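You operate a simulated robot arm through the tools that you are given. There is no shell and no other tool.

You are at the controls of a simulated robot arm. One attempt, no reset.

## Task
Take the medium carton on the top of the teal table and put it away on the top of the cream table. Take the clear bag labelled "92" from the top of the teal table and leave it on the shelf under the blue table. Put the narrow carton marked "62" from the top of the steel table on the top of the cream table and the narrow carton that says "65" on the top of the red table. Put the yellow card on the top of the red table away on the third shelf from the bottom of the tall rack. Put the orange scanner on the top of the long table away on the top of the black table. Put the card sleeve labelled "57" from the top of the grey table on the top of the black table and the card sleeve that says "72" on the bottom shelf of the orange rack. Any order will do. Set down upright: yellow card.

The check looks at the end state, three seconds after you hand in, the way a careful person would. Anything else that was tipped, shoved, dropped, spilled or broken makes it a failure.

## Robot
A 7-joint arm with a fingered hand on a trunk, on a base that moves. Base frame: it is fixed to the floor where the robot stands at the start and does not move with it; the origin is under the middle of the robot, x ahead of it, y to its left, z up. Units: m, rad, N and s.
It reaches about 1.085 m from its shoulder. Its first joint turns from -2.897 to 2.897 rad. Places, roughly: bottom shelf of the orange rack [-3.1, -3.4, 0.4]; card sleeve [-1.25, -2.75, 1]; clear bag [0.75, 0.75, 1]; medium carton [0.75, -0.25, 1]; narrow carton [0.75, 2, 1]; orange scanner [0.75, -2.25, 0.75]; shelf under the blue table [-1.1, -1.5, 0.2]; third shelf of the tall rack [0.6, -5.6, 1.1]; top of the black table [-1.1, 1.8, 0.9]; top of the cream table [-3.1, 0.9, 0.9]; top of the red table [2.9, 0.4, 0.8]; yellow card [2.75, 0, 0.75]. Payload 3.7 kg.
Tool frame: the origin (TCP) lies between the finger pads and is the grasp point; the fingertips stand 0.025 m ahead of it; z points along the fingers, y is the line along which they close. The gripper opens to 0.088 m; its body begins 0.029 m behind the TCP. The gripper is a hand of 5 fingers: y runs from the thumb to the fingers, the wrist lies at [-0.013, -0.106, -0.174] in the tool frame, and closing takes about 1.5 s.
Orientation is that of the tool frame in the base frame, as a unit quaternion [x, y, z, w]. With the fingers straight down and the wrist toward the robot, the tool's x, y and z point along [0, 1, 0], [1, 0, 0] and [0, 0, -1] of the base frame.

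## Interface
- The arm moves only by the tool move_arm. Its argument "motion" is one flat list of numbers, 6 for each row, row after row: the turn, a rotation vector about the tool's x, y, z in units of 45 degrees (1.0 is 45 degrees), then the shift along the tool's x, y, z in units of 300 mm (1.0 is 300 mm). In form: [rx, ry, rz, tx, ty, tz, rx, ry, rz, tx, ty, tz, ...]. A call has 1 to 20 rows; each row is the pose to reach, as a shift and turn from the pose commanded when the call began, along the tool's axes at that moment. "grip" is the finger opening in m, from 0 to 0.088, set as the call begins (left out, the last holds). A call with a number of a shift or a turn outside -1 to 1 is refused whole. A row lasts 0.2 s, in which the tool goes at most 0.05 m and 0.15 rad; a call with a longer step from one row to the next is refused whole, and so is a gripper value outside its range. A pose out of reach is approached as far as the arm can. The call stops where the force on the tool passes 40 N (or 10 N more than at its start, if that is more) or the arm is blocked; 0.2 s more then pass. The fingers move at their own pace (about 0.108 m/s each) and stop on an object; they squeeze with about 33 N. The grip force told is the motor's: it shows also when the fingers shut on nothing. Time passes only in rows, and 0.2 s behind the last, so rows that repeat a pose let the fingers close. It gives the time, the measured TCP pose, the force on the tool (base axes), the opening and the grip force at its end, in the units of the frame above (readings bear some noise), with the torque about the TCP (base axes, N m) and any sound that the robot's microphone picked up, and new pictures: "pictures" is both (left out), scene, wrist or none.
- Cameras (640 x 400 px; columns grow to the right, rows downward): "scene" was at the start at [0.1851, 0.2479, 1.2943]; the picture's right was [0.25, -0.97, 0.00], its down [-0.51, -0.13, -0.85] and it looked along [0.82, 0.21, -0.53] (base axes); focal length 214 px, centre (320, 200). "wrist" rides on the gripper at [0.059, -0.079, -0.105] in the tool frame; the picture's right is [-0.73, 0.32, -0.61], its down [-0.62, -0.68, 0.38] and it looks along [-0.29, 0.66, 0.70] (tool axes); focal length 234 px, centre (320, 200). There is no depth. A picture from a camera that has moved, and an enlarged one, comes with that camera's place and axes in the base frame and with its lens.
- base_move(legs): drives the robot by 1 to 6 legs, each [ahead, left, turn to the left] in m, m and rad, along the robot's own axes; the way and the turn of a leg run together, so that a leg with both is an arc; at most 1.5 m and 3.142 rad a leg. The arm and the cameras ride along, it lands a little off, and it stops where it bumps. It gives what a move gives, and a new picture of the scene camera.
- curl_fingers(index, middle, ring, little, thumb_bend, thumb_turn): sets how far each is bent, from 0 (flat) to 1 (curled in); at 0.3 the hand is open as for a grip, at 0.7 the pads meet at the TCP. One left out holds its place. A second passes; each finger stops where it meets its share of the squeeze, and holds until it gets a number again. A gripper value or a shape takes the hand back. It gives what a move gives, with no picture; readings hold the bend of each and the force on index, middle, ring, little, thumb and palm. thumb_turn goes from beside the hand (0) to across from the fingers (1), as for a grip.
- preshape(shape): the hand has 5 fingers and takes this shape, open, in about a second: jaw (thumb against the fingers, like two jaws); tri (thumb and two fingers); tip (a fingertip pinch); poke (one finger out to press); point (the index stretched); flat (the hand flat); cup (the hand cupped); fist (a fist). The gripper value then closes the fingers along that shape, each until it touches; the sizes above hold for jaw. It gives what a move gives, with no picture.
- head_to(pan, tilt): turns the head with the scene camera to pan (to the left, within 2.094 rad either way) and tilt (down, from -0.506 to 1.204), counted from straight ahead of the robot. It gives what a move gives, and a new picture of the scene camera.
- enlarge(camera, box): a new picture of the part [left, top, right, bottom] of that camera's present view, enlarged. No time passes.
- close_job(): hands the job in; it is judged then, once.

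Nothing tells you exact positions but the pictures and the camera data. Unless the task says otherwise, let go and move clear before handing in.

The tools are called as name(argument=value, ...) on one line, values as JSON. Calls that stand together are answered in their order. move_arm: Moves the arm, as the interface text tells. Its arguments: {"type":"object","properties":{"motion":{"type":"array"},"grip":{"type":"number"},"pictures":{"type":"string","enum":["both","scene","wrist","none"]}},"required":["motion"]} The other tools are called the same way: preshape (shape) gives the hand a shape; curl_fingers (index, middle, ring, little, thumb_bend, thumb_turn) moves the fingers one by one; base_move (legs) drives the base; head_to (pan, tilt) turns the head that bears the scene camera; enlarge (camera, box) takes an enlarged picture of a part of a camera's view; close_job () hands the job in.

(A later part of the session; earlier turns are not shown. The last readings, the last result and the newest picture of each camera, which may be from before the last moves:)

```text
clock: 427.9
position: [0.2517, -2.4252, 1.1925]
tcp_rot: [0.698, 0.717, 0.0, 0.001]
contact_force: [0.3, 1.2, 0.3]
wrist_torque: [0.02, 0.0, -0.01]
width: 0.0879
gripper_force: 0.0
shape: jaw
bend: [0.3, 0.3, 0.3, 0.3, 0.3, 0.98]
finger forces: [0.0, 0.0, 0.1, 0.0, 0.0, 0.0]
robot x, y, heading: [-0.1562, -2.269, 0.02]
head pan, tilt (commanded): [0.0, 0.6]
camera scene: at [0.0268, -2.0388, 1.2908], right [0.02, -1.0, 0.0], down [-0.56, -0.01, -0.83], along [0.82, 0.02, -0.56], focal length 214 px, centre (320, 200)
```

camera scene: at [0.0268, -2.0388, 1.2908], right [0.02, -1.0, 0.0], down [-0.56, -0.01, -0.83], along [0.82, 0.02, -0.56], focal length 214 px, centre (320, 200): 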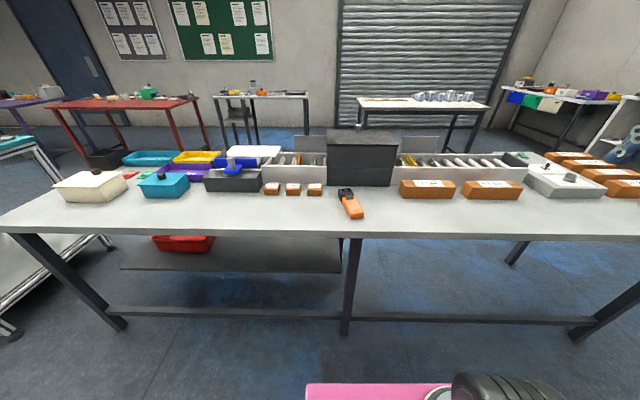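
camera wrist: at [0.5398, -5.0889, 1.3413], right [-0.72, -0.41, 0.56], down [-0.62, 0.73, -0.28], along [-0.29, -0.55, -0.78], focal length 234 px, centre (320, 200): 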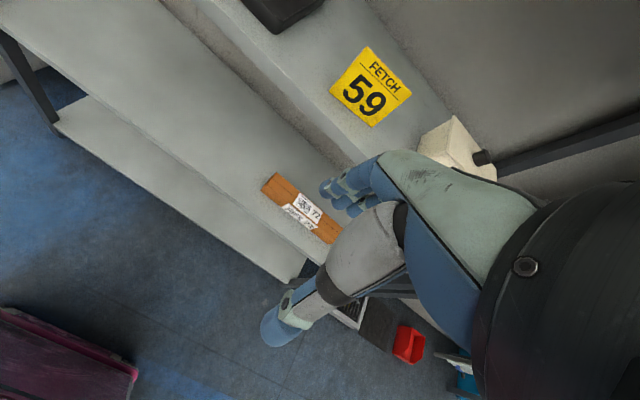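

The orange scanner with black head lies near the table centre. I zoom in.

enlarge(camera="scene", box=[280, 160, 420, 247])

enlarge(camera="scene", box=[120, 120, 360, 270])

move_arm(motion=[0, 0, 0, 0, 0, 0], pictures="wrist")

```text
4.57 times, centred on (350, 204) of scene
camera zoom: at [0.0268, -2.0388, 1.2908], right [0.02, -1.0, 0.0], down [-0.56, -0.01, -0.83], along [0.82, 0.02, -0.56], focal length 980 px, centre (183, 184)
```

zoom: 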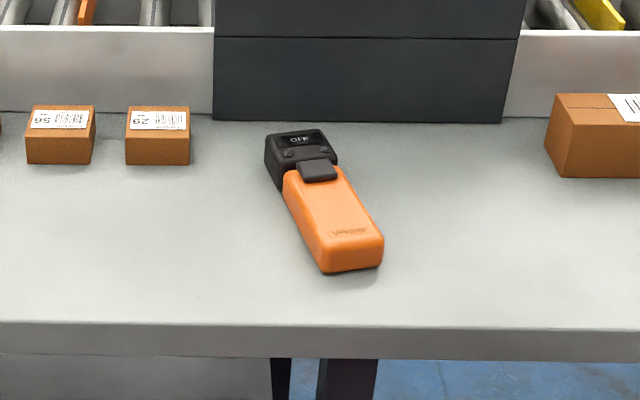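

```text
2.67 times, centred on (240, 195) of scene
camera zoom: at [0.0268, -2.0388, 1.2908], right [0.02, -1.0, 0.0], down [-0.56, -0.01, -0.83], along [0.82, 0.02, -0.56], focal length 572 px, centre (533, 213)
```

zoom: 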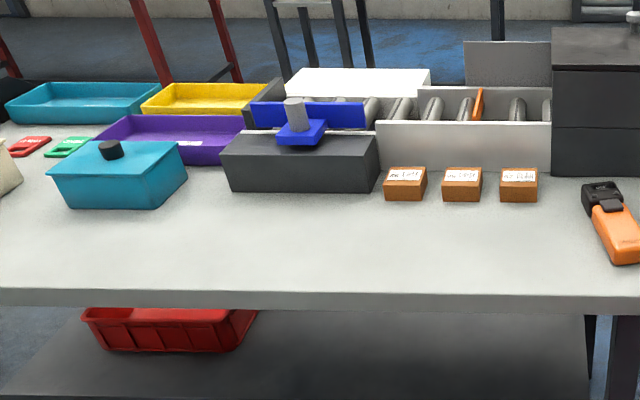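

```text
clock: 428.3
position: [0.2518, -2.4247, 1.1916]
tcp_rot: [0.697, 0.717, 0.001, 0.001]
contact_force: [0.6, -0.7, -0.4]
wrist_torque: [0.03, -0.01, -0.03]
width: 0.0879
gripper_force: 0.0
shape: jaw
bend: [0.3, 0.3, 0.3, 0.3, 0.3, 0.98]
finger forces: [0.0, 0.2, 0.1, 0.1, 0.0, 0.0]
robot x, y, heading: [-0.1575, -2.2669, 0.022]
head pan, tilt (commanded): [0.0, 0.6]
camera wrist: at [0.171, -2.3667, 1.2973], right [0.34, -0.72, 0.61], down [-0.66, -0.64, -0.38], along [0.67, -0.27, -0.69], focal length 234 px, centre (320, 200)
```

wrist: 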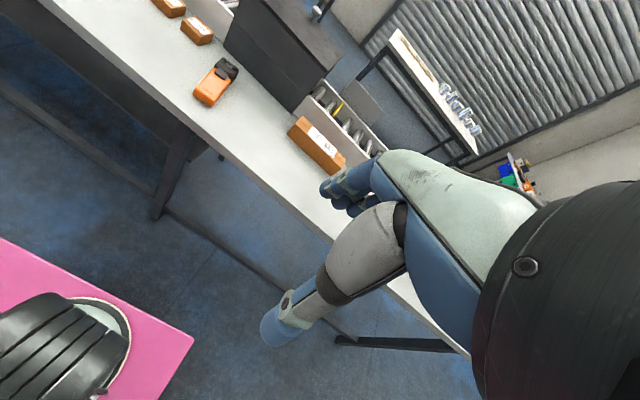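

enlarge(camera="wrist", box=[140, 30, 300, 130])

```text
4.00 times, centred on (220, 80) of wrist
camera zoom: at [0.171, -2.3667, 1.2973], right [0.34, -0.72, 0.61], down [-0.66, -0.64, -0.38], along [0.67, -0.27, -0.69], focal length 937 px, centre (720, 680)
```

zoom: 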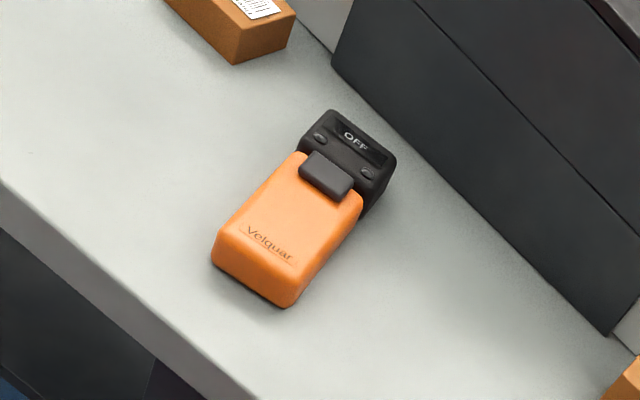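

The scanner's centre is about (0.70, -2.14), length 0.146, width 0.048, table z≈0.80, long axis 0.24 rad off x. I turn the hand so that it closes across the scanner's width.

move_arm(motion=[0, 0, 0.144, 0.069, 0.113, 0, 0, 0, 0.288, 0.138, 0.226, 0, 0, 0, 0.432, 0.2075, 0.34, 0, 0, 0, 0.576, 0.277, 0.453, 0, 0, 0, 0.72, 0.346, 0.566, 0, 0, 0, 0.864, 0.415, 0.679, 0], grip=0.088, pictures="none")

move_arm(motion=[0, 0, 0.123, 0.127, 0.047, 0.043, 0, 0, 0.247, 0.254, 0.094, 0.086, 0, 0, 0.37, 0.381, 0.14, 0.129, 0, 0, 0.493, 0.509, 0.187, 0.171, 0, 0, 0.616, 0.636, 0.234, 0.214, 0, 0, 0.74, 0.763, 0.281, 0.257, 0, 0, 0.863, 0.89, 0.328, 0.3, 0, 0, 0.863, 0.89, 0.328, 0.3], pictures="both")

```text
clock: 429.7
position: [0.453, -2.2943, 1.1926]
tcp_rot: [0.897, 0.443, 0.001, 0.002]
contact_force: [0.0, -0.1, -0.3]
wrist_torque: [0.01, 0.0, 0.0]
width: 0.088
gripper_force: 0.0
shape: jaw
bend: [0.3, 0.3, 0.3, 0.3, 0.3, 0.98]
finger forces: [0.0, 0.0, 0.0, 0.1, 0.0, 0.0]
robot x, y, heading: [-0.1571, -2.2686, 0.026]
head pan, tilt (commanded): [0.0, 0.6]
```

```text
clock: 431.5
position: [0.6926, -2.1431, 1.1027]
tcp_rot: [0.993, 0.121, 0.0, 0.001]
contact_force: [-1.3, -0.6, 0.3]
wrist_torque: [-0.01, 0.03, -0.04]
width: 0.0878
gripper_force: 0.1
shape: jaw
bend: [0.3, 0.3, 0.3, 0.3, 0.3, 0.98]
finger forces: [0.0, 0.0, 0.0, 0.0, 0.0, 0.0]
robot x, y, heading: [-0.1557, -2.2675, 0.026]
head pan, tilt (commanded): [0.0, 0.6]
camera scene: at [0.0267, -2.0386, 1.2908], right [0.02, -1.0, 0.0], down [-0.56, -0.01, -0.83], along [0.82, 0.02, -0.56], focal length 214 px, centre (320, 200)
camera wrist: at [0.7301, -2.0494, 1.2083], right [-0.63, -0.49, 0.61], down [-0.77, 0.51, -0.39], along [-0.12, -0.71, -0.69], focal length 234 px, centre (320, 200)
```

scene: 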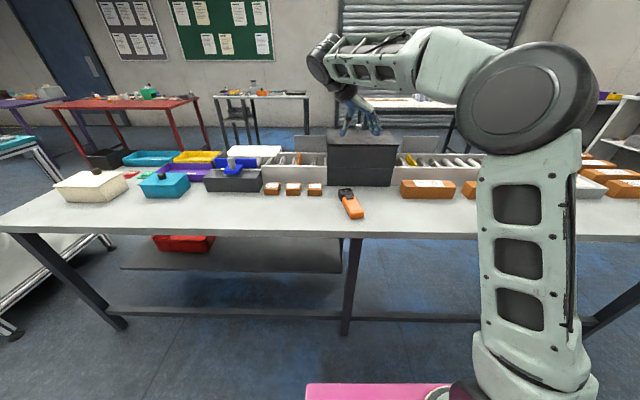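
wrist: 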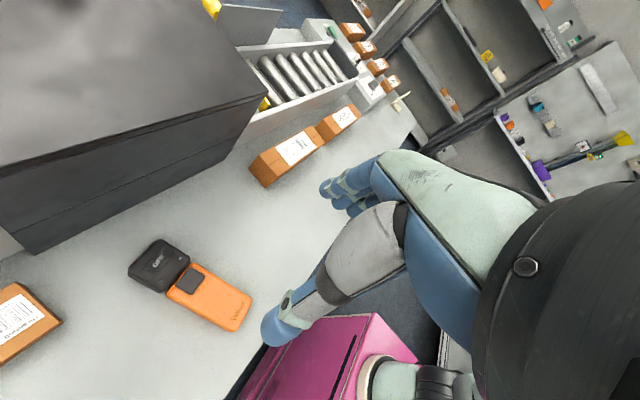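

enlarge(camera="wrist", box=[110, 220, 270, 350])

```text
3.08 times, centred on (190, 285) of wrist
camera zoom: at [0.7301, -2.0494, 1.2083], right [-0.63, -0.49, 0.61], down [-0.77, 0.51, -0.39], along [-0.12, -0.71, -0.69], focal length 720 px, centre (720, -62)
```

zoom: 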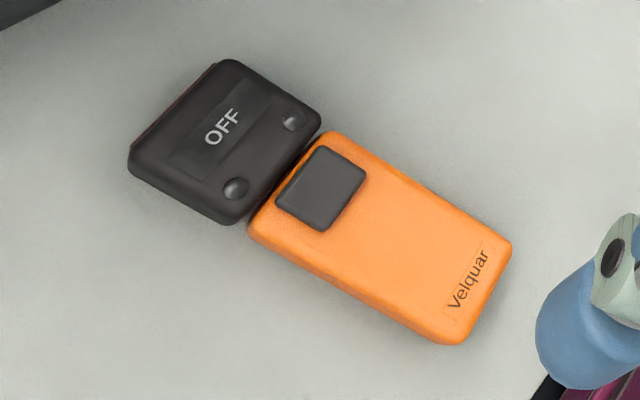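

The scanner axis is confirmed. I correct slightly and descend over it.

move_arm(motion=[0, 0, 0.009, 0.011, -0.011, 0.14, 0, 0, 0.009, 0.011, -0.011, 0.28, 0, 0, 0.009, 0.011, -0.011, 0.42, 0, 0, 0.009, 0.011, -0.011, 0.56, 0, 0, 0.009, 0.011, -0.011, 0.7, 0, 0, 0.009, 0.011, -0.011, 0.82, 0, 0, 0.009, 0.011, -0.011, 0.82], grip=0.088, pictures="both")

enlarge(camera="scene", box=[270, 130, 430, 230])

```text
clock: 433.1
position: [0.6936, -2.1379, 0.856]
tcp_rot: [0.993, 0.117, 0.0, 0.001]
contact_force: [-0.8, -0.6, -0.3]
wrist_torque: [0.02, -0.02, -0.01]
width: 0.088
gripper_force: 0.0
shape: jaw
bend: [0.3, 0.3, 0.3, 0.3, 0.3, 0.98]
finger forces: [0.0, 0.1, 0.0, 0.1, 0.1, 0.0]
robot x, y, heading: [-0.1541, -2.2653, 0.019]
head pan, tilt (commanded): [0.0, 0.6]
camera scene: at [0.0269, -2.0388, 1.2908], right [0.02, -1.0, 0.0], down [-0.56, -0.01, -0.83], along [0.82, 0.02, -0.56], focal length 214 px, centre (320, 200)
camera wrist: at [0.7334, -2.0459, 0.9616], right [-0.63, -0.48, 0.61], down [-0.77, 0.52, -0.39], along [-0.13, -0.71, -0.7], focal length 234 px, centre (320, 200)
```

scene: 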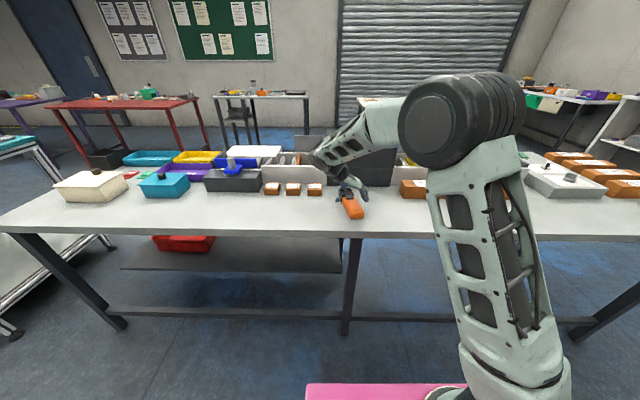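
wrist: 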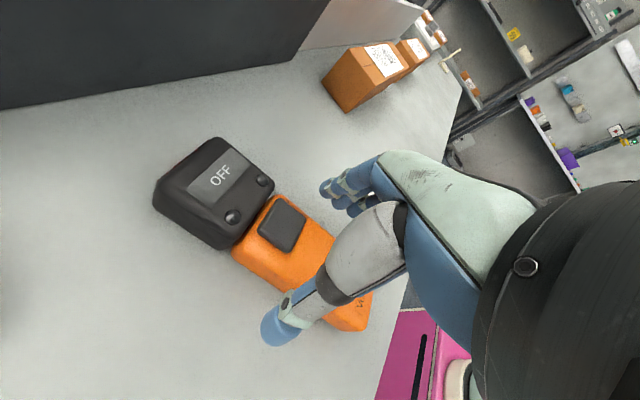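

```text
4.00 times, centred on (350, 180) of scene
camera zoom: at [0.0269, -2.0388, 1.2908], right [0.02, -1.0, 0.0], down [-0.56, -0.01, -0.83], along [0.82, 0.02, -0.56], focal length 858 px, centre (200, 280)
```

zoom: 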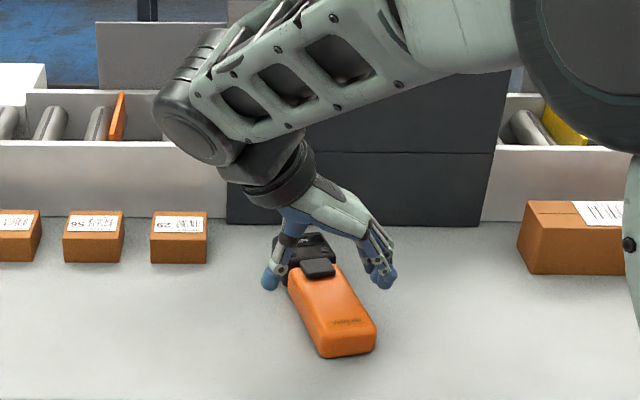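

move_arm(motion=[0, 0, 0, 0, 0, 0.03, 0, 0, 0, 0, 0, 0.06, 0, 0, 0, 0, 0, 0.085, 0, 0, 0, 0, 0, 0.085], grip=0.088, pictures="none")

move_arm(motion=[0, 0, 0, 0, 0, 0, 0, 0, 0, 0, 0, 0, 0, 0, 0, 0, 0, 0, 0, 0, 0, 0, 0, 0, 0, 0, 0, 0, 0, 0, 0, 0, 0, 0, 0, 0, 0, 0, 0, 0, 0, 0, 0, 0, 0, 0, 0, 0], grip=0.0, pictures="wrist")

```text
clock: 434.1
position: [0.6935, -2.1392, 0.8311]
tcp_rot: [0.993, 0.117, 0.0, 0.001]
contact_force: [-0.3, -0.8, -0.4]
wrist_torque: [-0.01, 0.02, -0.01]
width: 0.0878
gripper_force: 0.0
shape: jaw
bend: [0.3, 0.3, 0.3, 0.3, 0.3, 0.98]
finger forces: [0.0, 0.0, 0.1, 0.0, 0.0, 0.0]
robot x, y, heading: [-0.155, -2.2689, 0.025]
head pan, tilt (commanded): [0.0, 0.6]
```

```text
clock: 435.9
position: [0.6942, -2.1388, 0.8305]
tcp_rot: [0.993, 0.118, -0.001, 0.001]
contact_force: [0.0, 0.2, -0.7]
wrist_torque: [0.03, 0.01, 0.0]
width: 0.045
gripper_force: 32.9
shape: jaw
bend: [0.74, 0.44, 0.42, 0.43, 0.69, 0.98]
finger forces: [16.2, 8.5, 3.8, 1.9, 30.3, 0.0]
robot x, y, heading: [-0.1567, -2.2695, 0.024]
head pan, tilt (commanded): [0.0, 0.6]
camera wrist: at [0.7329, -2.0467, 0.9366], right [-0.63, -0.48, 0.61], down [-0.77, 0.52, -0.38], along [-0.13, -0.71, -0.7], focal length 234 px, centre (320, 200)
```

wrist: 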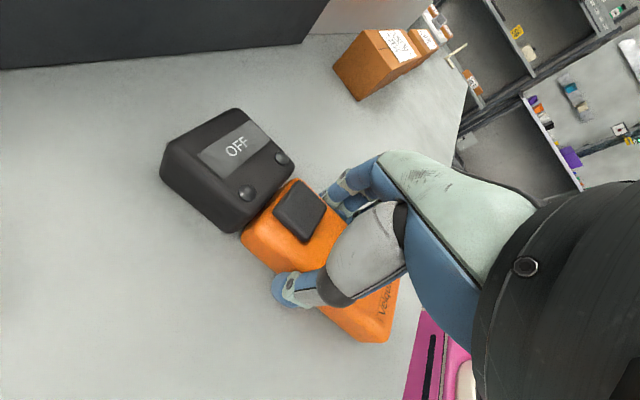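

The scanner is gripped (width 0.045, 33 N). I lift it.

move_arm(motion=[0, 0, 0, 0, 0, -0.04, 0, 0, 0, 0, 0, -0.1, 0, 0, 0, 0, 0, -0.2, 0, 0, 0, 0, 0, -0.35, 0, 0, 0, 0, 0, -0.5, 0, 0, 0, 0, 0, -0.65, 0, 0, 0, 0, 0, -0.8, 0, 0, 0, 0, 0, -0.95], pictures="both")

```text
clock: 437.7
position: [0.6937, -2.1381, 1.1156]
tcp_rot: [0.993, 0.118, 0.0, 0.001]
contact_force: [-0.3, 0.1, -2.5]
wrist_torque: [-0.05, 0.03, 0.0]
width: 0.0454
gripper_force: 32.5
shape: jaw
bend: [0.74, 0.45, 0.43, 0.44, 0.69, 0.97]
finger forces: [16.5, 8.3, 4.0, 1.9, 30.7, 0.0]
robot x, y, heading: [-0.1522, -2.2665, 0.024]
head pan, tilt (commanded): [0.0, 0.6]
camera scene: at [0.0271, -2.0387, 1.2908], right [0.02, -1.0, 0.0], down [-0.56, -0.01, -0.82], along [0.82, 0.02, -0.57], focal length 214 px, centre (320, 200)
camera wrist: at [0.7329, -2.0445, 1.2206], right [-0.63, -0.48, 0.61], down [-0.77, 0.52, -0.38], along [-0.13, -0.71, -0.69], focal length 234 px, centre (320, 200)
```

scene: 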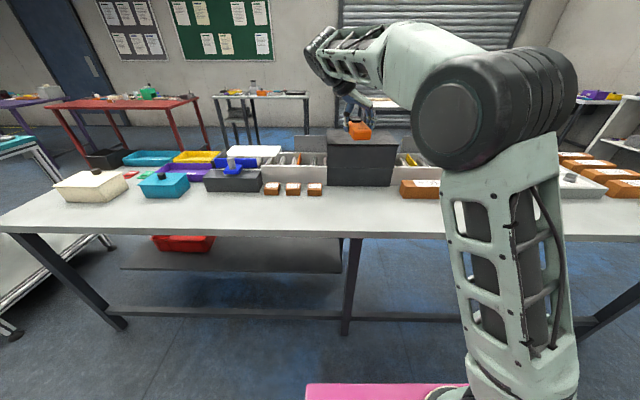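
wrist: 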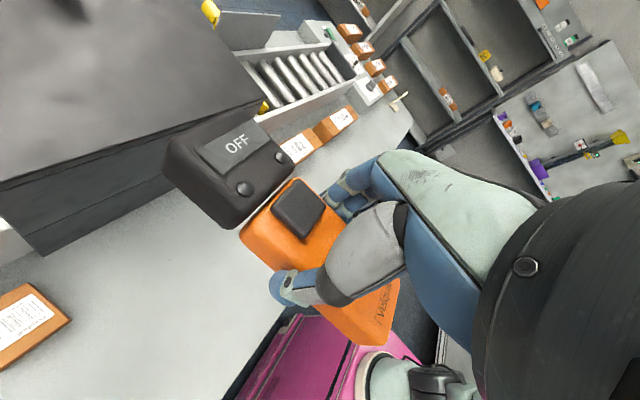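

The scanner is held level. I retract and turn the hand back to the travel pose.

move_arm(motion=[0, 0, -0.123, -0.128, 0.045, -0.036, 0, 0, -0.247, -0.257, 0.09, -0.071, 0, 0, -0.37, -0.385, 0.135, -0.107, 0, 0, -0.493, -0.514, 0.18, -0.143, 0, 0, -0.616, -0.642, 0.225, -0.179, 0, 0, -0.74, -0.771, 0.27, -0.214, 0, 0, -0.863, -0.899, 0.315, -0.25], pictures="none")

move_arm(motion=[0, 0, -0.144, -0.125, -0.044, 0, 0, 0, -0.287, -0.25, -0.088, 0, 0, 0, -0.431, -0.375, -0.132, 0, 0, 0, -0.575, -0.501, -0.175, 0, 0, 0, -0.718, -0.626, -0.219, 0, 0, 0, -0.862, -0.751, -0.263, 0, 0, 0, -0.862, -0.751, -0.263, 0], pictures="both")

```text
clock: 439.3
position: [0.4534, -2.29, 1.19]
tcp_rot: [0.897, 0.442, -0.001, 0.002]
contact_force: [0.0, -0.6, -3.0]
wrist_torque: [-0.02, 0.03, 0.03]
width: 0.0454
gripper_force: 33.1
shape: jaw
bend: [0.74, 0.45, 0.43, 0.45, 0.69, 0.97]
finger forces: [16.6, 8.3, 3.9, 1.8, 30.5, 0.0]
robot x, y, heading: [-0.1528, -2.2673, 0.024]
head pan, tilt (commanded): [0.0, 0.6]
```

```text
clock: 440.9
position: [0.2524, -2.4233, 1.1902]
tcp_rot: [0.7, 0.714, 0.0, 0.002]
contact_force: [-0.6, 0.2, -2.2]
wrist_torque: [-0.09, 0.0, -0.02]
width: 0.0454
gripper_force: 33.2
shape: jaw
bend: [0.74, 0.45, 0.43, 0.45, 0.69, 0.97]
finger forces: [16.7, 8.4, 4.0, 1.6, 30.7, 0.1]
robot x, y, heading: [-0.1517, -2.2666, 0.023]
head pan, tilt (commanded): [0.0, 0.6]
camera scene: at [0.0269, -2.0388, 1.2908], right [0.02, -1.0, 0.0], down [-0.56, -0.01, -0.83], along [0.82, 0.02, -0.56], focal length 214 px, centre (320, 200)
camera wrist: at [0.173, -2.3646, 1.2963], right [0.34, -0.72, 0.61], down [-0.67, -0.64, -0.38], along [0.66, -0.28, -0.69], focal length 234 px, centre (320, 200)
```

scene: 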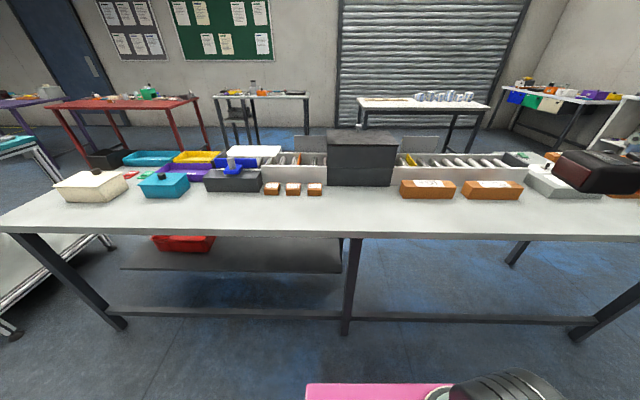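
wrist: 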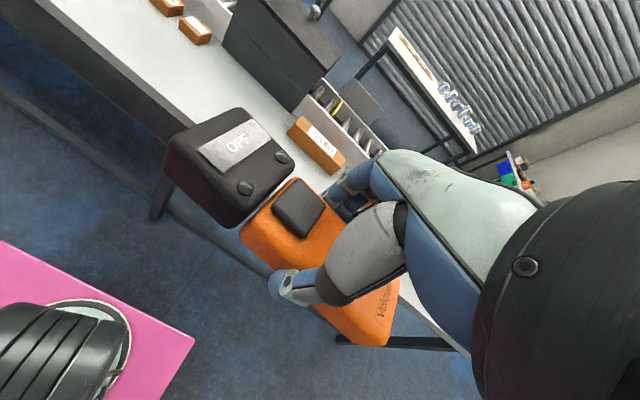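

I drive north along the aisle to the black table and face it.

base_move(legs=[[0, 0, 1.548], [1.35, 0, 0], [1.35, 0, 0], [1.3, 0, 0], [0, 0, 1.571]])

head_to(pan=0.0, tilt=0.6)

```text
clock: 467.8
position: [-0.5564, 1.9145, 1.1897]
tcp_rot: [-0.703, 0.711, 0.002, 0.0]
contact_force: [0.2, -1.7, -1.3]
wrist_torque: [0.04, -0.01, 0.02]
width: 0.0448
gripper_force: 32.8
shape: jaw
bend: [0.74, 0.45, 0.43, 0.45, 0.7, 0.97]
finger forces: [16.6, 8.2, 3.9, 1.4, 29.9, 0.1]
robot x, y, heading: [-0.1563, 1.7498, 3.134]
head pan, tilt (commanded): [0.0, 0.6]
camera scene: at [-0.3456, 1.5231, 1.2908], right [0.01, 1.0, 0.0], down [0.56, 0.0, -0.83], along [-0.83, 0.01, -0.56], focal length 214 px, centre (320, 200)
```

scene: 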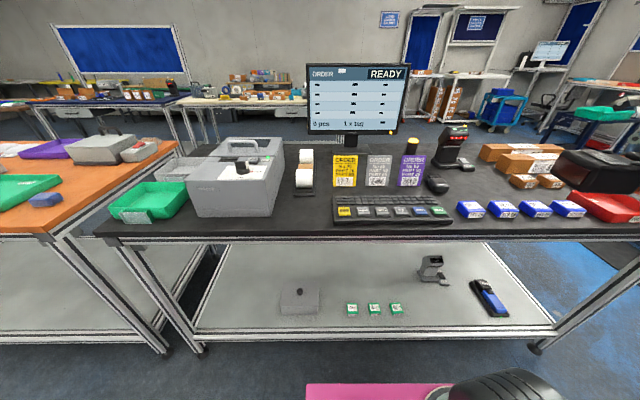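

```text
clock: 468.4
position: [-0.5569, 1.9145, 1.1913]
tcp_rot: [-0.703, 0.711, 0.001, 0.001]
contact_force: [-1.2, 0.1, -2.5]
wrist_torque: [0.04, 0.01, 0.03]
width: 0.0448
gripper_force: 32.7
shape: jaw
bend: [0.74, 0.45, 0.43, 0.45, 0.7, 0.97]
finger forces: [16.6, 8.2, 3.9, 1.4, 30.0, 0.0]
robot x, y, heading: [-0.1513, 1.7456, 3.136]
head pan, tilt (commanded): [0.0, 0.6]
camera scene: at [-0.3456, 1.5231, 1.2908], right [0.01, 1.0, 0.0], down [0.56, 0.0, -0.83], along [-0.83, 0.01, -0.56], focal length 214 px, centre (320, 200)
```

scene: 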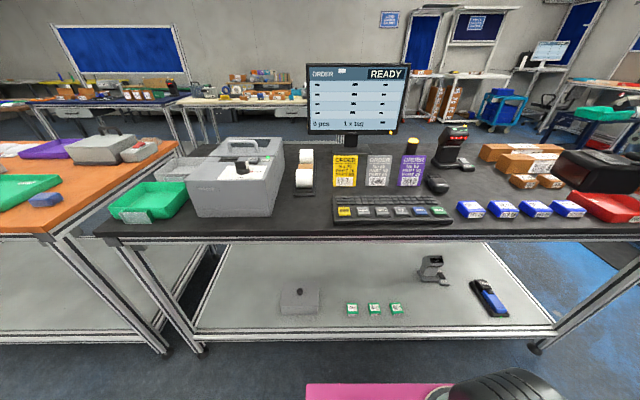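

The black table is fairly full. I zoom to find a free spot.

enlarge(camera="scene", box=[270, 130, 480, 261])

enlarge(camera="scene", box=[420, 110, 640, 247])

head_to(pan=-0.6, tilt=0.6)

```text
3.05 times, centred on (375, 196) of scene
camera zoom: at [-0.3456, 1.5231, 1.2908], right [0.01, 1.0, 0.0], down [0.56, 0.0, -0.83], along [-0.83, 0.01, -0.56], focal length 654 px, centre (152, 214)
```

zoom: 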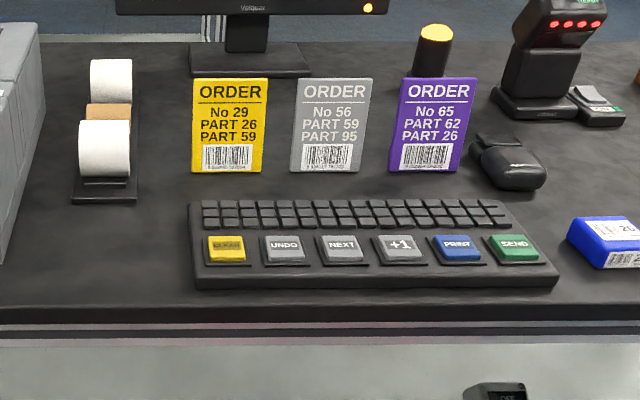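

```text
2.91 times, centred on (530, 178) of scene
camera zoom: at [-0.3456, 1.5231, 1.2908], right [0.01, 1.0, 0.0], down [0.56, 0.0, -0.83], along [-0.83, 0.01, -0.56], focal length 624 px, centre (-291, 262)
```

zoom: 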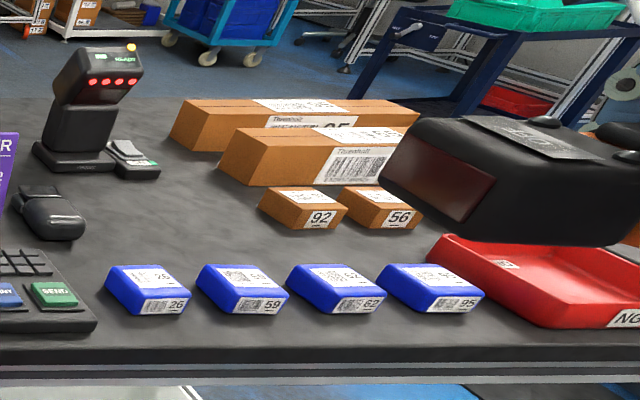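

```text
clock: 469.4
position: [-0.5565, 1.9147, 1.1897]
tcp_rot: [-0.703, 0.711, 0.001, 0.001]
contact_force: [-0.6, 0.4, -3.2]
wrist_torque: [0.07, -0.03, 0.03]
width: 0.0446
gripper_force: 33.1
shape: jaw
bend: [0.74, 0.45, 0.43, 0.45, 0.7, 0.97]
finger forces: [16.5, 8.2, 3.9, 1.3, 30.0, 0.0]
robot x, y, heading: [-0.1532, 1.7435, 3.135]
head pan, tilt (commanded): [-0.6, 0.6]
camera scene: at [-0.3298, 1.5728, 1.2908], right [0.57, 0.82, 0.0], down [0.46, -0.32, -0.83], along [-0.68, 0.47, -0.56], focal length 214 px, centre (320, 200)
```

scene: 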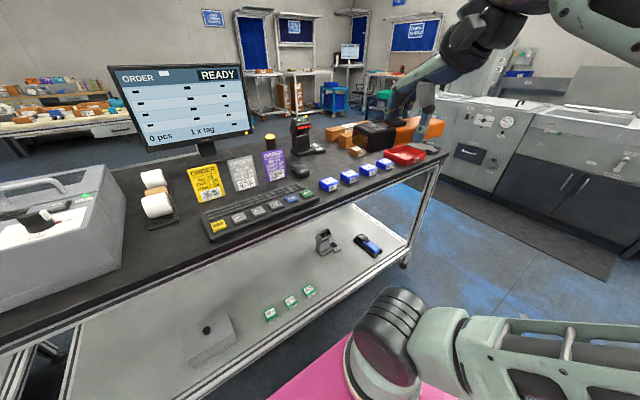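

The NW corner area of the black table looked open when seen from the west aisle, so I drive around to that side for a safer placement.

base_move(legs=[[0, 0, -1.571], [1.53, 0, 0], [0, 0, 1.571], [1.0, 0, 0], [0.95, 0, 0], [0, 0, 3.14]])

head_to(pan=-0.5, tilt=0.5)

```text
refused: 1.53 is not a number from -1.5 to 1.5
```

```text
clock: 470.1
position: [-0.5562, 1.9149, 1.1905]
tcp_rot: [-0.703, 0.711, 0.002, -0.001]
contact_force: [0.9, -0.6, -2.9]
wrist_torque: [0.03, -0.01, 0.0]
width: 0.0447
gripper_force: 33.2
shape: jaw
bend: [0.74, 0.45, 0.43, 0.45, 0.7, 0.97]
finger forces: [16.5, 8.2, 3.9, 1.4, 30.0, 0.0]
robot x, y, heading: [-0.1523, 1.7457, 3.134]
head pan, tilt (commanded): [-0.499, 0.499]
camera scene: at [-0.3367, 1.5666, 1.2999], right [0.49, 0.87, 0.0], down [0.42, -0.23, -0.88], along [-0.77, 0.43, -0.48], focal length 214 px, centre (320, 200)
```

scene: 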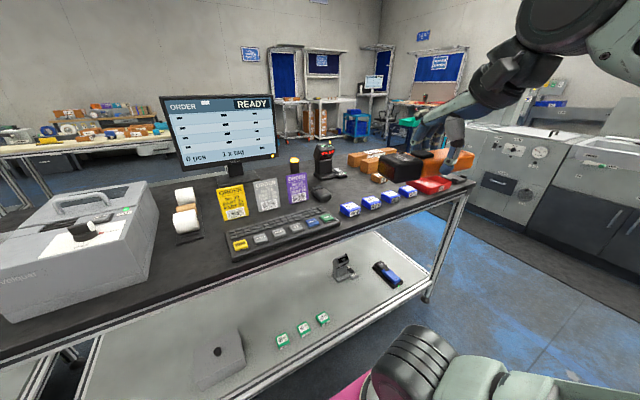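

base_move(legs=[[0, 0, -1.571], [1.49, 0, 0], [0, 0, 1.571], [1.0, 0, 0], [0.95, 0, 0], [0, 0, 3.14]])

head_to(pan=-0.5, tilt=0.5)

```text
clock: 497.0
position: [-2.4309, 3.124, 1.1902]
tcp_rot: [0.908, -0.419, -0.001, -0.001]
contact_force: [-0.1, 0.9, -2.8]
wrist_torque: [0.02, 0.02, 0.01]
width: 0.0443
gripper_force: 32.8
shape: jaw
bend: [0.74, 0.45, 0.44, 0.45, 0.71, 0.97]
finger forces: [16.7, 8.1, 4.0, 1.0, 29.8, 0.0]
robot x, y, heading: [-2.0162, 3.2608, -2.433]
head pan, tilt (commanded): [-0.499, 0.499]
stopped in leg 6: the robot was blocked; the commanded pose is now the measured one
camera scene: at [-2.0372, 3.008, 1.2999], right [-0.21, 0.98, 0.0], down [0.47, 0.1, -0.88], along [-0.86, -0.18, -0.48], focal length 214 px, centre (320, 200)
```

scene: 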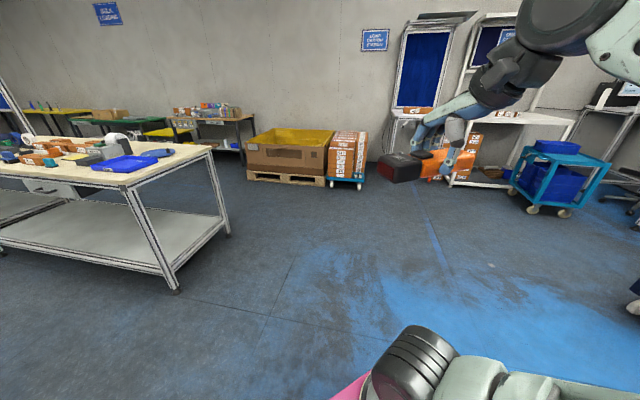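

```text
clock: 497.6
position: [-2.4319, 3.1245, 1.1912]
tcp_rot: [0.908, -0.419, -0.001, 0.0]
contact_force: [-0.7, 0.5, -1.4]
wrist_torque: [0.05, 0.07, -0.01]
width: 0.0442
gripper_force: 32.9
shape: jaw
bend: [0.74, 0.45, 0.44, 0.45, 0.71, 0.97]
finger forces: [16.8, 8.1, 4.0, 1.0, 29.8, 0.1]
robot x, y, heading: [-2.0215, 3.2629, -2.431]
head pan, tilt (commanded): [-0.499, 0.499]
camera scene: at [-2.0372, 3.008, 1.2999], right [-0.21, 0.98, 0.0], down [0.47, 0.1, -0.88], along [-0.86, -0.18, -0.48], focal length 214 px, centre (320, 200)
```

scene: 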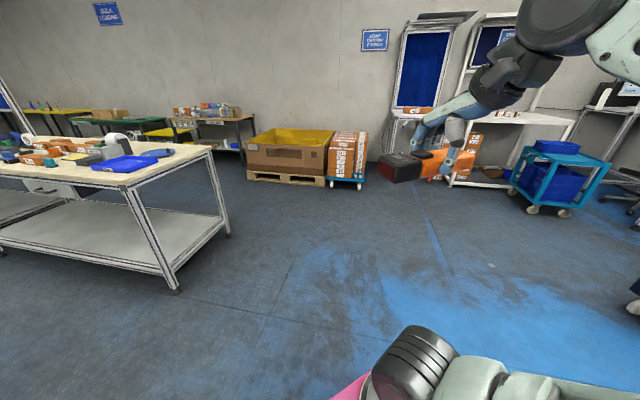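

My rear corner touched the cabinet during the turn; I move ahead to open floor and finish turning there.

base_move(legs=[[0.3, 0, 0], [0, 0, 1.215], [0, 0, 1.215]])

head_to(pan=-0.4, tilt=0.5)

```text
clock: 505.8
position: [-1.8439, 2.8994, 1.1909]
tcp_rot: [0.707, 0.707, -0.001, 0.0]
contact_force: [-0.5, 0.1, -2.1]
wrist_torque: [-0.04, 0.0, 0.0]
width: 0.0436
gripper_force: 33.2
shape: jaw
bend: [0.74, 0.45, 0.44, 0.45, 0.71, 0.97]
finger forces: [16.3, 8.0, 3.8, 0.9, 29.1, 0.0]
robot x, y, heading: [-2.2486, 3.0659, 0.001]
head pan, tilt (commanded): [-0.499, 0.499]
camera scene: at [-2.0706, 3.2453, 1.2999], right [-0.48, -0.88, 0.0], down [-0.42, 0.23, -0.88], along [0.77, -0.42, -0.48], focal length 214 px, centre (320, 200)
```

scene: 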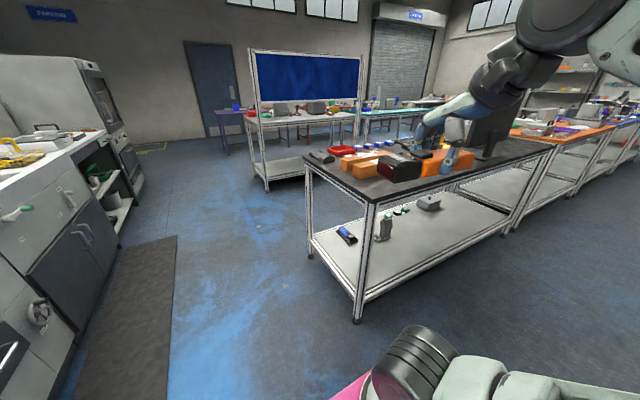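

```text
clock: 506.4
position: [-1.844, 2.8994, 1.1914]
tcp_rot: [0.708, 0.707, -0.001, 0.001]
contact_force: [-0.4, 0.0, -2.7]
wrist_torque: [-0.02, -0.01, 0.0]
width: 0.0436
gripper_force: 33.3
shape: jaw
bend: [0.74, 0.45, 0.44, 0.45, 0.71, 0.97]
finger forces: [16.3, 8.0, 3.9, 0.9, 29.0, 0.0]
robot x, y, heading: [-2.2491, 3.0625, -0.0]
head pan, tilt (commanded): [-0.4, 0.499]
camera scene: at [-2.0667, 3.2534, 1.2999], right [-0.39, -0.92, 0.0], down [-0.44, 0.19, -0.88], along [0.81, -0.34, -0.48], focal length 214 px, centre (320, 200)
```

scene: 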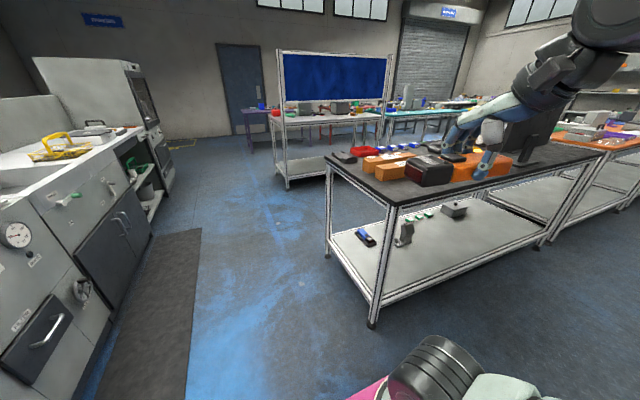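

Now facing +x beside the black table. I strafe right to line up with its free west side.

base_move(legs=[[0, -0.5, 0], [0.1, 0, 0]])

head_to(pan=-0.2, tilt=0.65)

enlarge(camera="scene", box=[160, 80, 560, 330])

```text
clock: 510.1
position: [-1.7389, 2.4132, 1.1921]
tcp_rot: [0.704, 0.71, 0.0, 0.001]
contact_force: [0.6, 0.9, -2.0]
wrist_torque: [-0.01, 0.01, 0.01]
width: 0.0436
gripper_force: 33.0
shape: jaw
bend: [0.74, 0.45, 0.44, 0.45, 0.71, 0.97]
finger forces: [16.3, 8.1, 4.0, 0.9, 29.2, 0.0]
robot x, y, heading: [-2.1457, 2.5784, 0.012]
head pan, tilt (commanded): [-0.4, 0.499]
camera scene: at [-1.9656, 2.7649, 1.2999], right [-0.38, -0.93, 0.0], down [-0.44, 0.18, -0.88], along [0.81, -0.33, -0.48], focal length 214 px, centre (320, 200)
```

scene: 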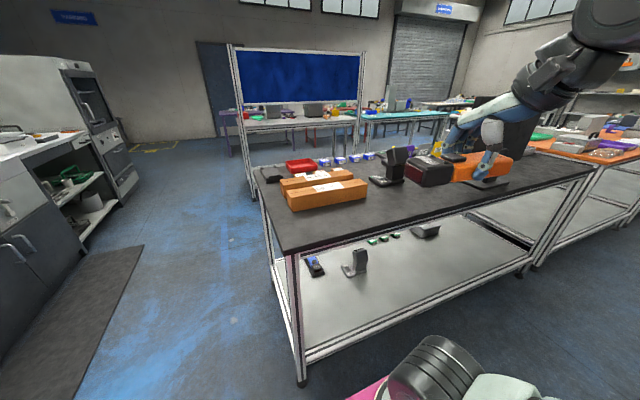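

```text
clock: 510.8
position: [-1.7389, 2.4135, 1.1912]
tcp_rot: [0.703, 0.711, 0.0, 0.001]
contact_force: [0.4, -0.5, -2.1]
wrist_torque: [-0.04, 0.04, 0.01]
width: 0.0433
gripper_force: 33.4
shape: jaw
bend: [0.74, 0.45, 0.44, 0.45, 0.71, 0.97]
finger forces: [16.3, 8.1, 4.0, 0.9, 29.2, 0.1]
robot x, y, heading: [-2.1479, 2.5725, 0.015]
head pan, tilt (commanded): [-0.201, 0.649]
camera scene: at [-1.9646, 2.7829, 1.2866], right [-0.19, -0.98, 0.0], down [-0.59, 0.11, -0.8], along [0.78, -0.15, -0.6], focal length 214 px, centre (320, 200)
```

scene: 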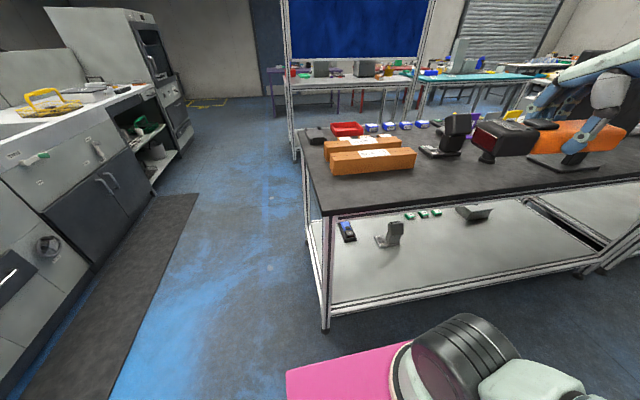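

```text
1.60 times, centred on (360, 205) of scene
camera zoom: at [-1.9646, 2.7829, 1.2866], right [-0.19, -0.98, 0.0], down [-0.59, 0.11, -0.8], along [0.78, -0.15, -0.6], focal length 343 px, centre (256, 192)
```

zoom: 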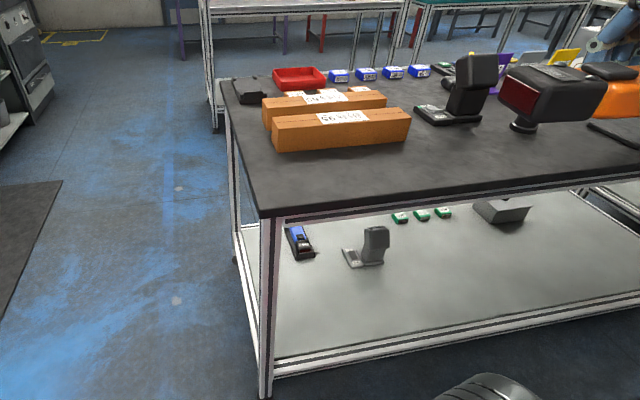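

The west half of the black table is wide open. I strafe a bit more, then set the scanner at about (-1.41, 2.20).

base_move(legs=[[0, -0.2, -0.012]])

move_arm(motion=[0, 0, 0, 0, 0.14, 0, 0, 0, 0, 0, 0.28, 0, 0, 0, 0, 0, 0.42, 0, 0, 0, 0, 0, 0.56, 0, 0, 0, 0, 0, 0.7, 0, 0, 0, 0, 0, 0.84, 0, 0, 0, 0, 0, 0.98, 0, 0, 0, 0, 0, 0.98, 0.15, 0, 0, 0, 0, 0.98, 0.3, 0, 0, 0, 0, 0.98, 0.3], pictures="both")

```text
clock: 512.4
position: [-1.7392, 2.2066, 1.1904]
tcp_rot: [0.707, 0.707, -0.001, 0.0]
contact_force: [1.2, 0.2, -2.7]
wrist_torque: [-0.03, 0.0, 0.0]
width: 0.0436
gripper_force: 33.4
shape: jaw
bend: [0.74, 0.45, 0.44, 0.45, 0.71, 0.97]
finger forces: [16.3, 8.0, 3.9, 0.8, 29.2, 0.0]
robot x, y, heading: [-2.1415, 2.369, 0.0]
head pan, tilt (commanded): [-0.201, 0.649]
camera scene: at [-1.9605, 2.5786, 1.2865], right [-0.2, -0.98, 0.0], down [-0.59, 0.12, -0.8], along [0.78, -0.16, -0.6], focal length 214 px, centre (320, 200)
```

scene: 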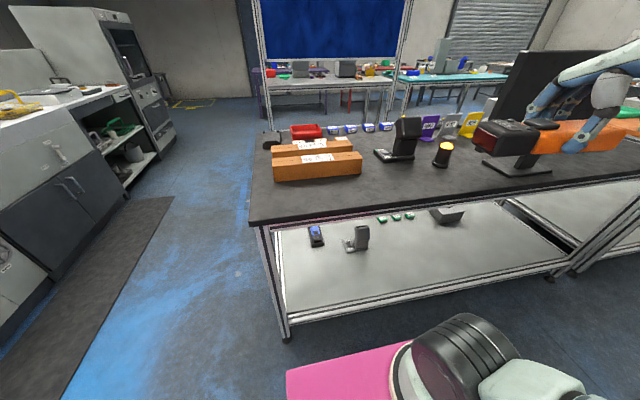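

```text
clock: 514.6
position: [-1.445, 2.2051, 1.0986]
tcp_rot: [0.708, 0.706, 0.0, 0.001]
contact_force: [-0.5, 0.4, -1.8]
wrist_torque: [-0.01, 0.0, -0.01]
width: 0.0436
gripper_force: 32.9
shape: jaw
bend: [0.74, 0.45, 0.44, 0.45, 0.71, 0.97]
finger forces: [16.5, 8.2, 3.9, 0.9, 29.6, 0.0]
robot x, y, heading: [-2.1424, 2.3719, -0.004]
head pan, tilt (commanded): [-0.201, 0.649]
camera scene: at [-1.9604, 2.5786, 1.2865], right [-0.2, -0.98, 0.0], down [-0.59, 0.12, -0.8], along [0.78, -0.16, -0.6], focal length 214 px, centre (320, 200)
camera wrist: at [-1.5238, 2.2653, 1.2048], right [0.32, -0.73, 0.61], down [-0.68, -0.62, -0.38], along [0.66, -0.29, -0.69], focal length 234 px, centre (320, 200)
```

scene: 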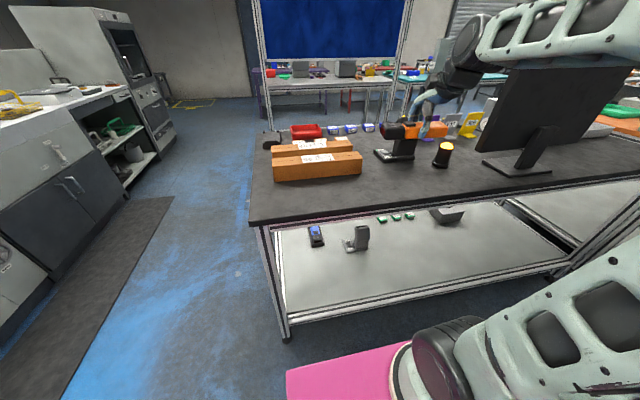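
wrist: 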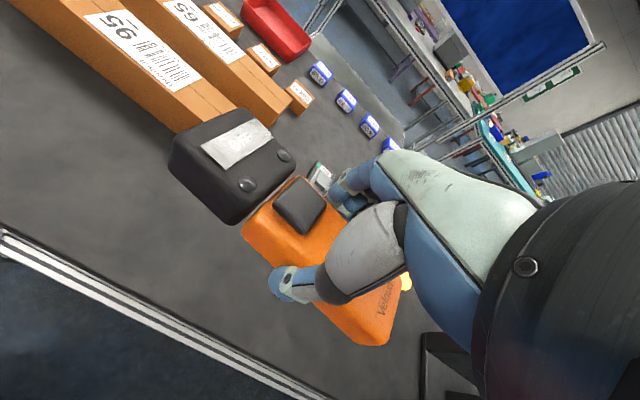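

I shift slightly inward and lower the scanner; the black table is at about z≈0.88.

move_arm(motion=[0, 0, 0, 0, 0.08, 0, 0, 0, 0, 0, 0.08, 0.14, 0, 0, 0, 0, 0.08, 0.28, 0, 0, 0, 0, 0.08, 0.42, 0, 0, 0, 0, 0.08, 0.54, 0, 0, 0, 0, 0.08, 0.54], pictures="wrist")

```text
clock: 516.0
position: [-1.4232, 2.2025, 0.9372]
tcp_rot: [0.708, 0.706, -0.001, 0.001]
contact_force: [0.0, 1.0, -1.7]
wrist_torque: [0.0, 0.01, -0.02]
width: 0.0438
gripper_force: 33.1
shape: jaw
bend: [0.74, 0.45, 0.44, 0.45, 0.71, 0.97]
finger forces: [16.3, 8.0, 3.9, 0.9, 29.3, 0.0]
robot x, y, heading: [-2.1418, 2.3731, -0.001]
head pan, tilt (commanded): [-0.201, 0.649]
camera wrist: at [-1.501, 2.2641, 1.0422], right [0.32, -0.73, 0.61], down [-0.68, -0.62, -0.38], along [0.66, -0.29, -0.7], focal length 234 px, centre (320, 200)
```

wrist: 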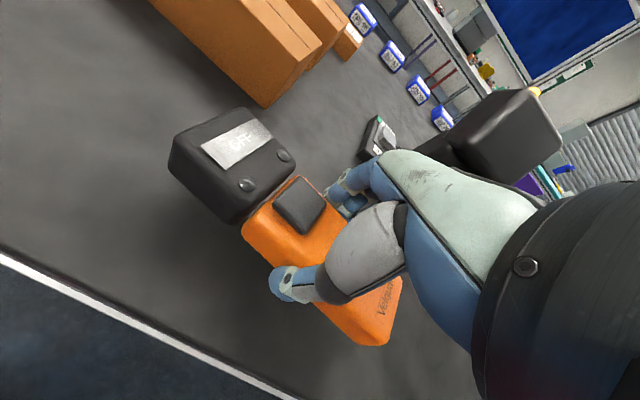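

move_arm(motion=[0, 0, 0, 0, 0, 0.015, 0, 0, 0, 0, 0, 0.03, 0, 0, 0, 0, 0, 0.045, 0, 0, 0, 0, 0, 0.06, 0, 0, 0, 0, 0, 0.06], pictures="none")

move_arm(motion=[0, 0, 0, 0, 0, 0.008, 0, 0, 0, 0, 0, 0.016, 0, 0, 0, 0, 0, 0.016], pictures="none")

```text
clock: 517.2
position: [-1.4219, 2.2044, 0.9208]
tcp_rot: [0.708, 0.706, 0.0, 0.001]
contact_force: [0.0, 0.4, -3.2]
wrist_torque: [-0.03, 0.03, -0.01]
width: 0.0437
gripper_force: 33.1
shape: jaw
bend: [0.74, 0.45, 0.44, 0.45, 0.71, 0.97]
finger forces: [16.4, 8.1, 3.9, 0.9, 29.2, 0.1]
robot x, y, heading: [-2.1421, 2.371, -0.005]
head pan, tilt (commanded): [-0.201, 0.649]
```

```text
clock: 518.0
position: [-1.4219, 2.2046, 0.9157]
tcp_rot: [0.708, 0.706, -0.001, 0.0]
contact_force: [0.2, -0.5, -2.2]
wrist_torque: [-0.04, 0.0, 0.01]
width: 0.0434
gripper_force: 33.5
shape: jaw
bend: [0.74, 0.45, 0.44, 0.45, 0.71, 0.97]
finger forces: [16.4, 8.1, 3.9, 1.0, 29.3, 0.1]
robot x, y, heading: [-2.1444, 2.3677, 0.001]
head pan, tilt (commanded): [-0.201, 0.649]
```

move_arm(motion=[0, 0, 0, 0, 0, 0.008, 0, 0, 0, 0, 0, 0.016, 0, 0, 0, 0, 0, 0.016], pictures="none")

move_arm(motion=[0, 0, 0, 0, 0, 0.008, 0, 0, 0, 0, 0, 0.014, 0, 0, 0, 0, 0, 0.014], pictures="none")

```text
clock: 518.8
position: [-1.4223, 2.2052, 0.9108]
tcp_rot: [0.708, 0.707, -0.001, 0.0]
contact_force: [-0.3, -1.0, -2.3]
wrist_torque: [0.05, 0.04, 0.03]
width: 0.0436
gripper_force: 32.6
shape: jaw
bend: [0.74, 0.45, 0.44, 0.45, 0.71, 0.97]
finger forces: [16.3, 8.1, 3.9, 0.9, 29.7, 0.1]
robot x, y, heading: [-2.145, 2.3669, 0.006]
head pan, tilt (commanded): [-0.201, 0.649]
```

```text
clock: 519.6
position: [-1.4218, 2.2046, 0.9087]
tcp_rot: [0.709, 0.705, 0.0, 0.003]
contact_force: [0.9, 0.2, 27.2]
wrist_torque: [0.04, -0.12, 0.06]
width: 0.0445
gripper_force: 32.5
shape: jaw
bend: [0.74, 0.44, 0.44, 0.45, 0.71, 0.97]
finger forces: [17.9, 9.7, 4.7, 1.2, 33.3, 0.1]
robot x, y, heading: [-2.1409, 2.3682, 0.003]
head pan, tilt (commanded): [-0.201, 0.649]
```

The scanner is on the table. I relieve, open and rise.

move_arm(motion=[0, 0, 0, 0, 0, -0.006, 0, 0, 0, 0, 0, -0.006, 0, 0, 0, 0, 0, -0.006, 0, 0, 0, 0, 0, -0.006, 0, 0, 0, 0, 0, -0.006, 0, 0, 0, 0, 0, -0.006], grip=0.088, pictures="none")

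move_arm(motion=[0, 0, 0, 0, 0, -0.05, 0, 0, 0, 0, 0, -0.15, 0, 0, 0, 0, 0, -0.3, 0, 0, 0, 0, 0, -0.45, 0, 0, 0, 0, 0, -0.6, 0, 0, 0, 0, 0, -0.75, 0, 0, 0, 0, 0, -0.9, 0, 0, 0, 0, 0, -0.95], pictures="both")

```text
clock: 521.0
position: [-1.4206, 2.206, 0.9087]
tcp_rot: [0.708, 0.706, 0.0, 0.001]
contact_force: [-0.5, -1.0, -0.6]
wrist_torque: [0.02, -0.01, -0.02]
width: 0.0877
gripper_force: 0.0
shape: jaw
bend: [0.3, 0.3, 0.3, 0.3, 0.3, 0.98]
finger forces: [0.0, 0.1, 0.0, 0.0, 0.0, 0.1]
robot x, y, heading: [-2.1443, 2.3721, 0.004]
head pan, tilt (commanded): [-0.201, 0.649]
```

```text
clock: 522.8
position: [-1.4216, 2.2056, 1.1943]
tcp_rot: [0.708, 0.706, 0.0, 0.001]
contact_force: [0.2, -0.1, -0.3]
wrist_torque: [0.02, 0.0, 0.01]
width: 0.0878
gripper_force: 0.1
shape: jaw
bend: [0.3, 0.3, 0.3, 0.3, 0.3, 0.98]
finger forces: [0.0, 0.0, 0.0, 0.0, 0.0, 0.0]
robot x, y, heading: [-2.1431, 2.3692, -0.0]
head pan, tilt (commanded): [-0.201, 0.649]
camera scene: at [-1.9605, 2.5786, 1.2865], right [-0.2, -0.98, 0.0], down [-0.59, 0.12, -0.8], along [0.78, -0.16, -0.6], focal length 214 px, centre (320, 200)
camera wrist: at [-1.4995, 2.2668, 1.2997], right [0.32, -0.73, 0.61], down [-0.68, -0.62, -0.38], along [0.66, -0.29, -0.7], focal length 234 px, centre (320, 200)
```

scene: 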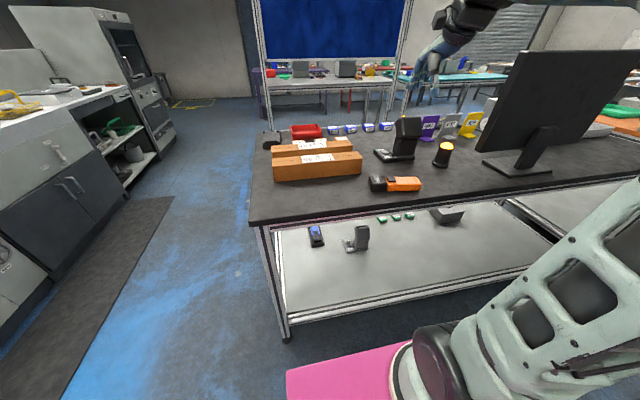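
wrist: 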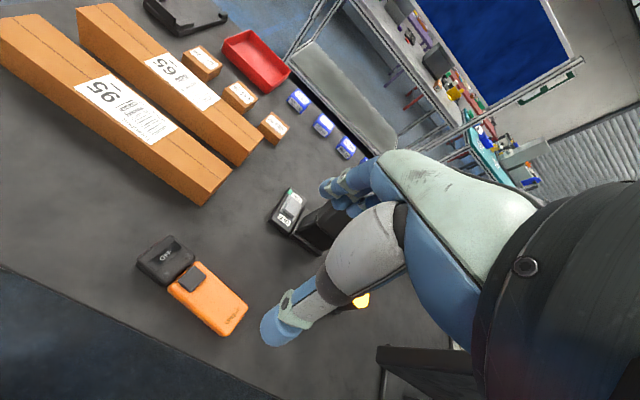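

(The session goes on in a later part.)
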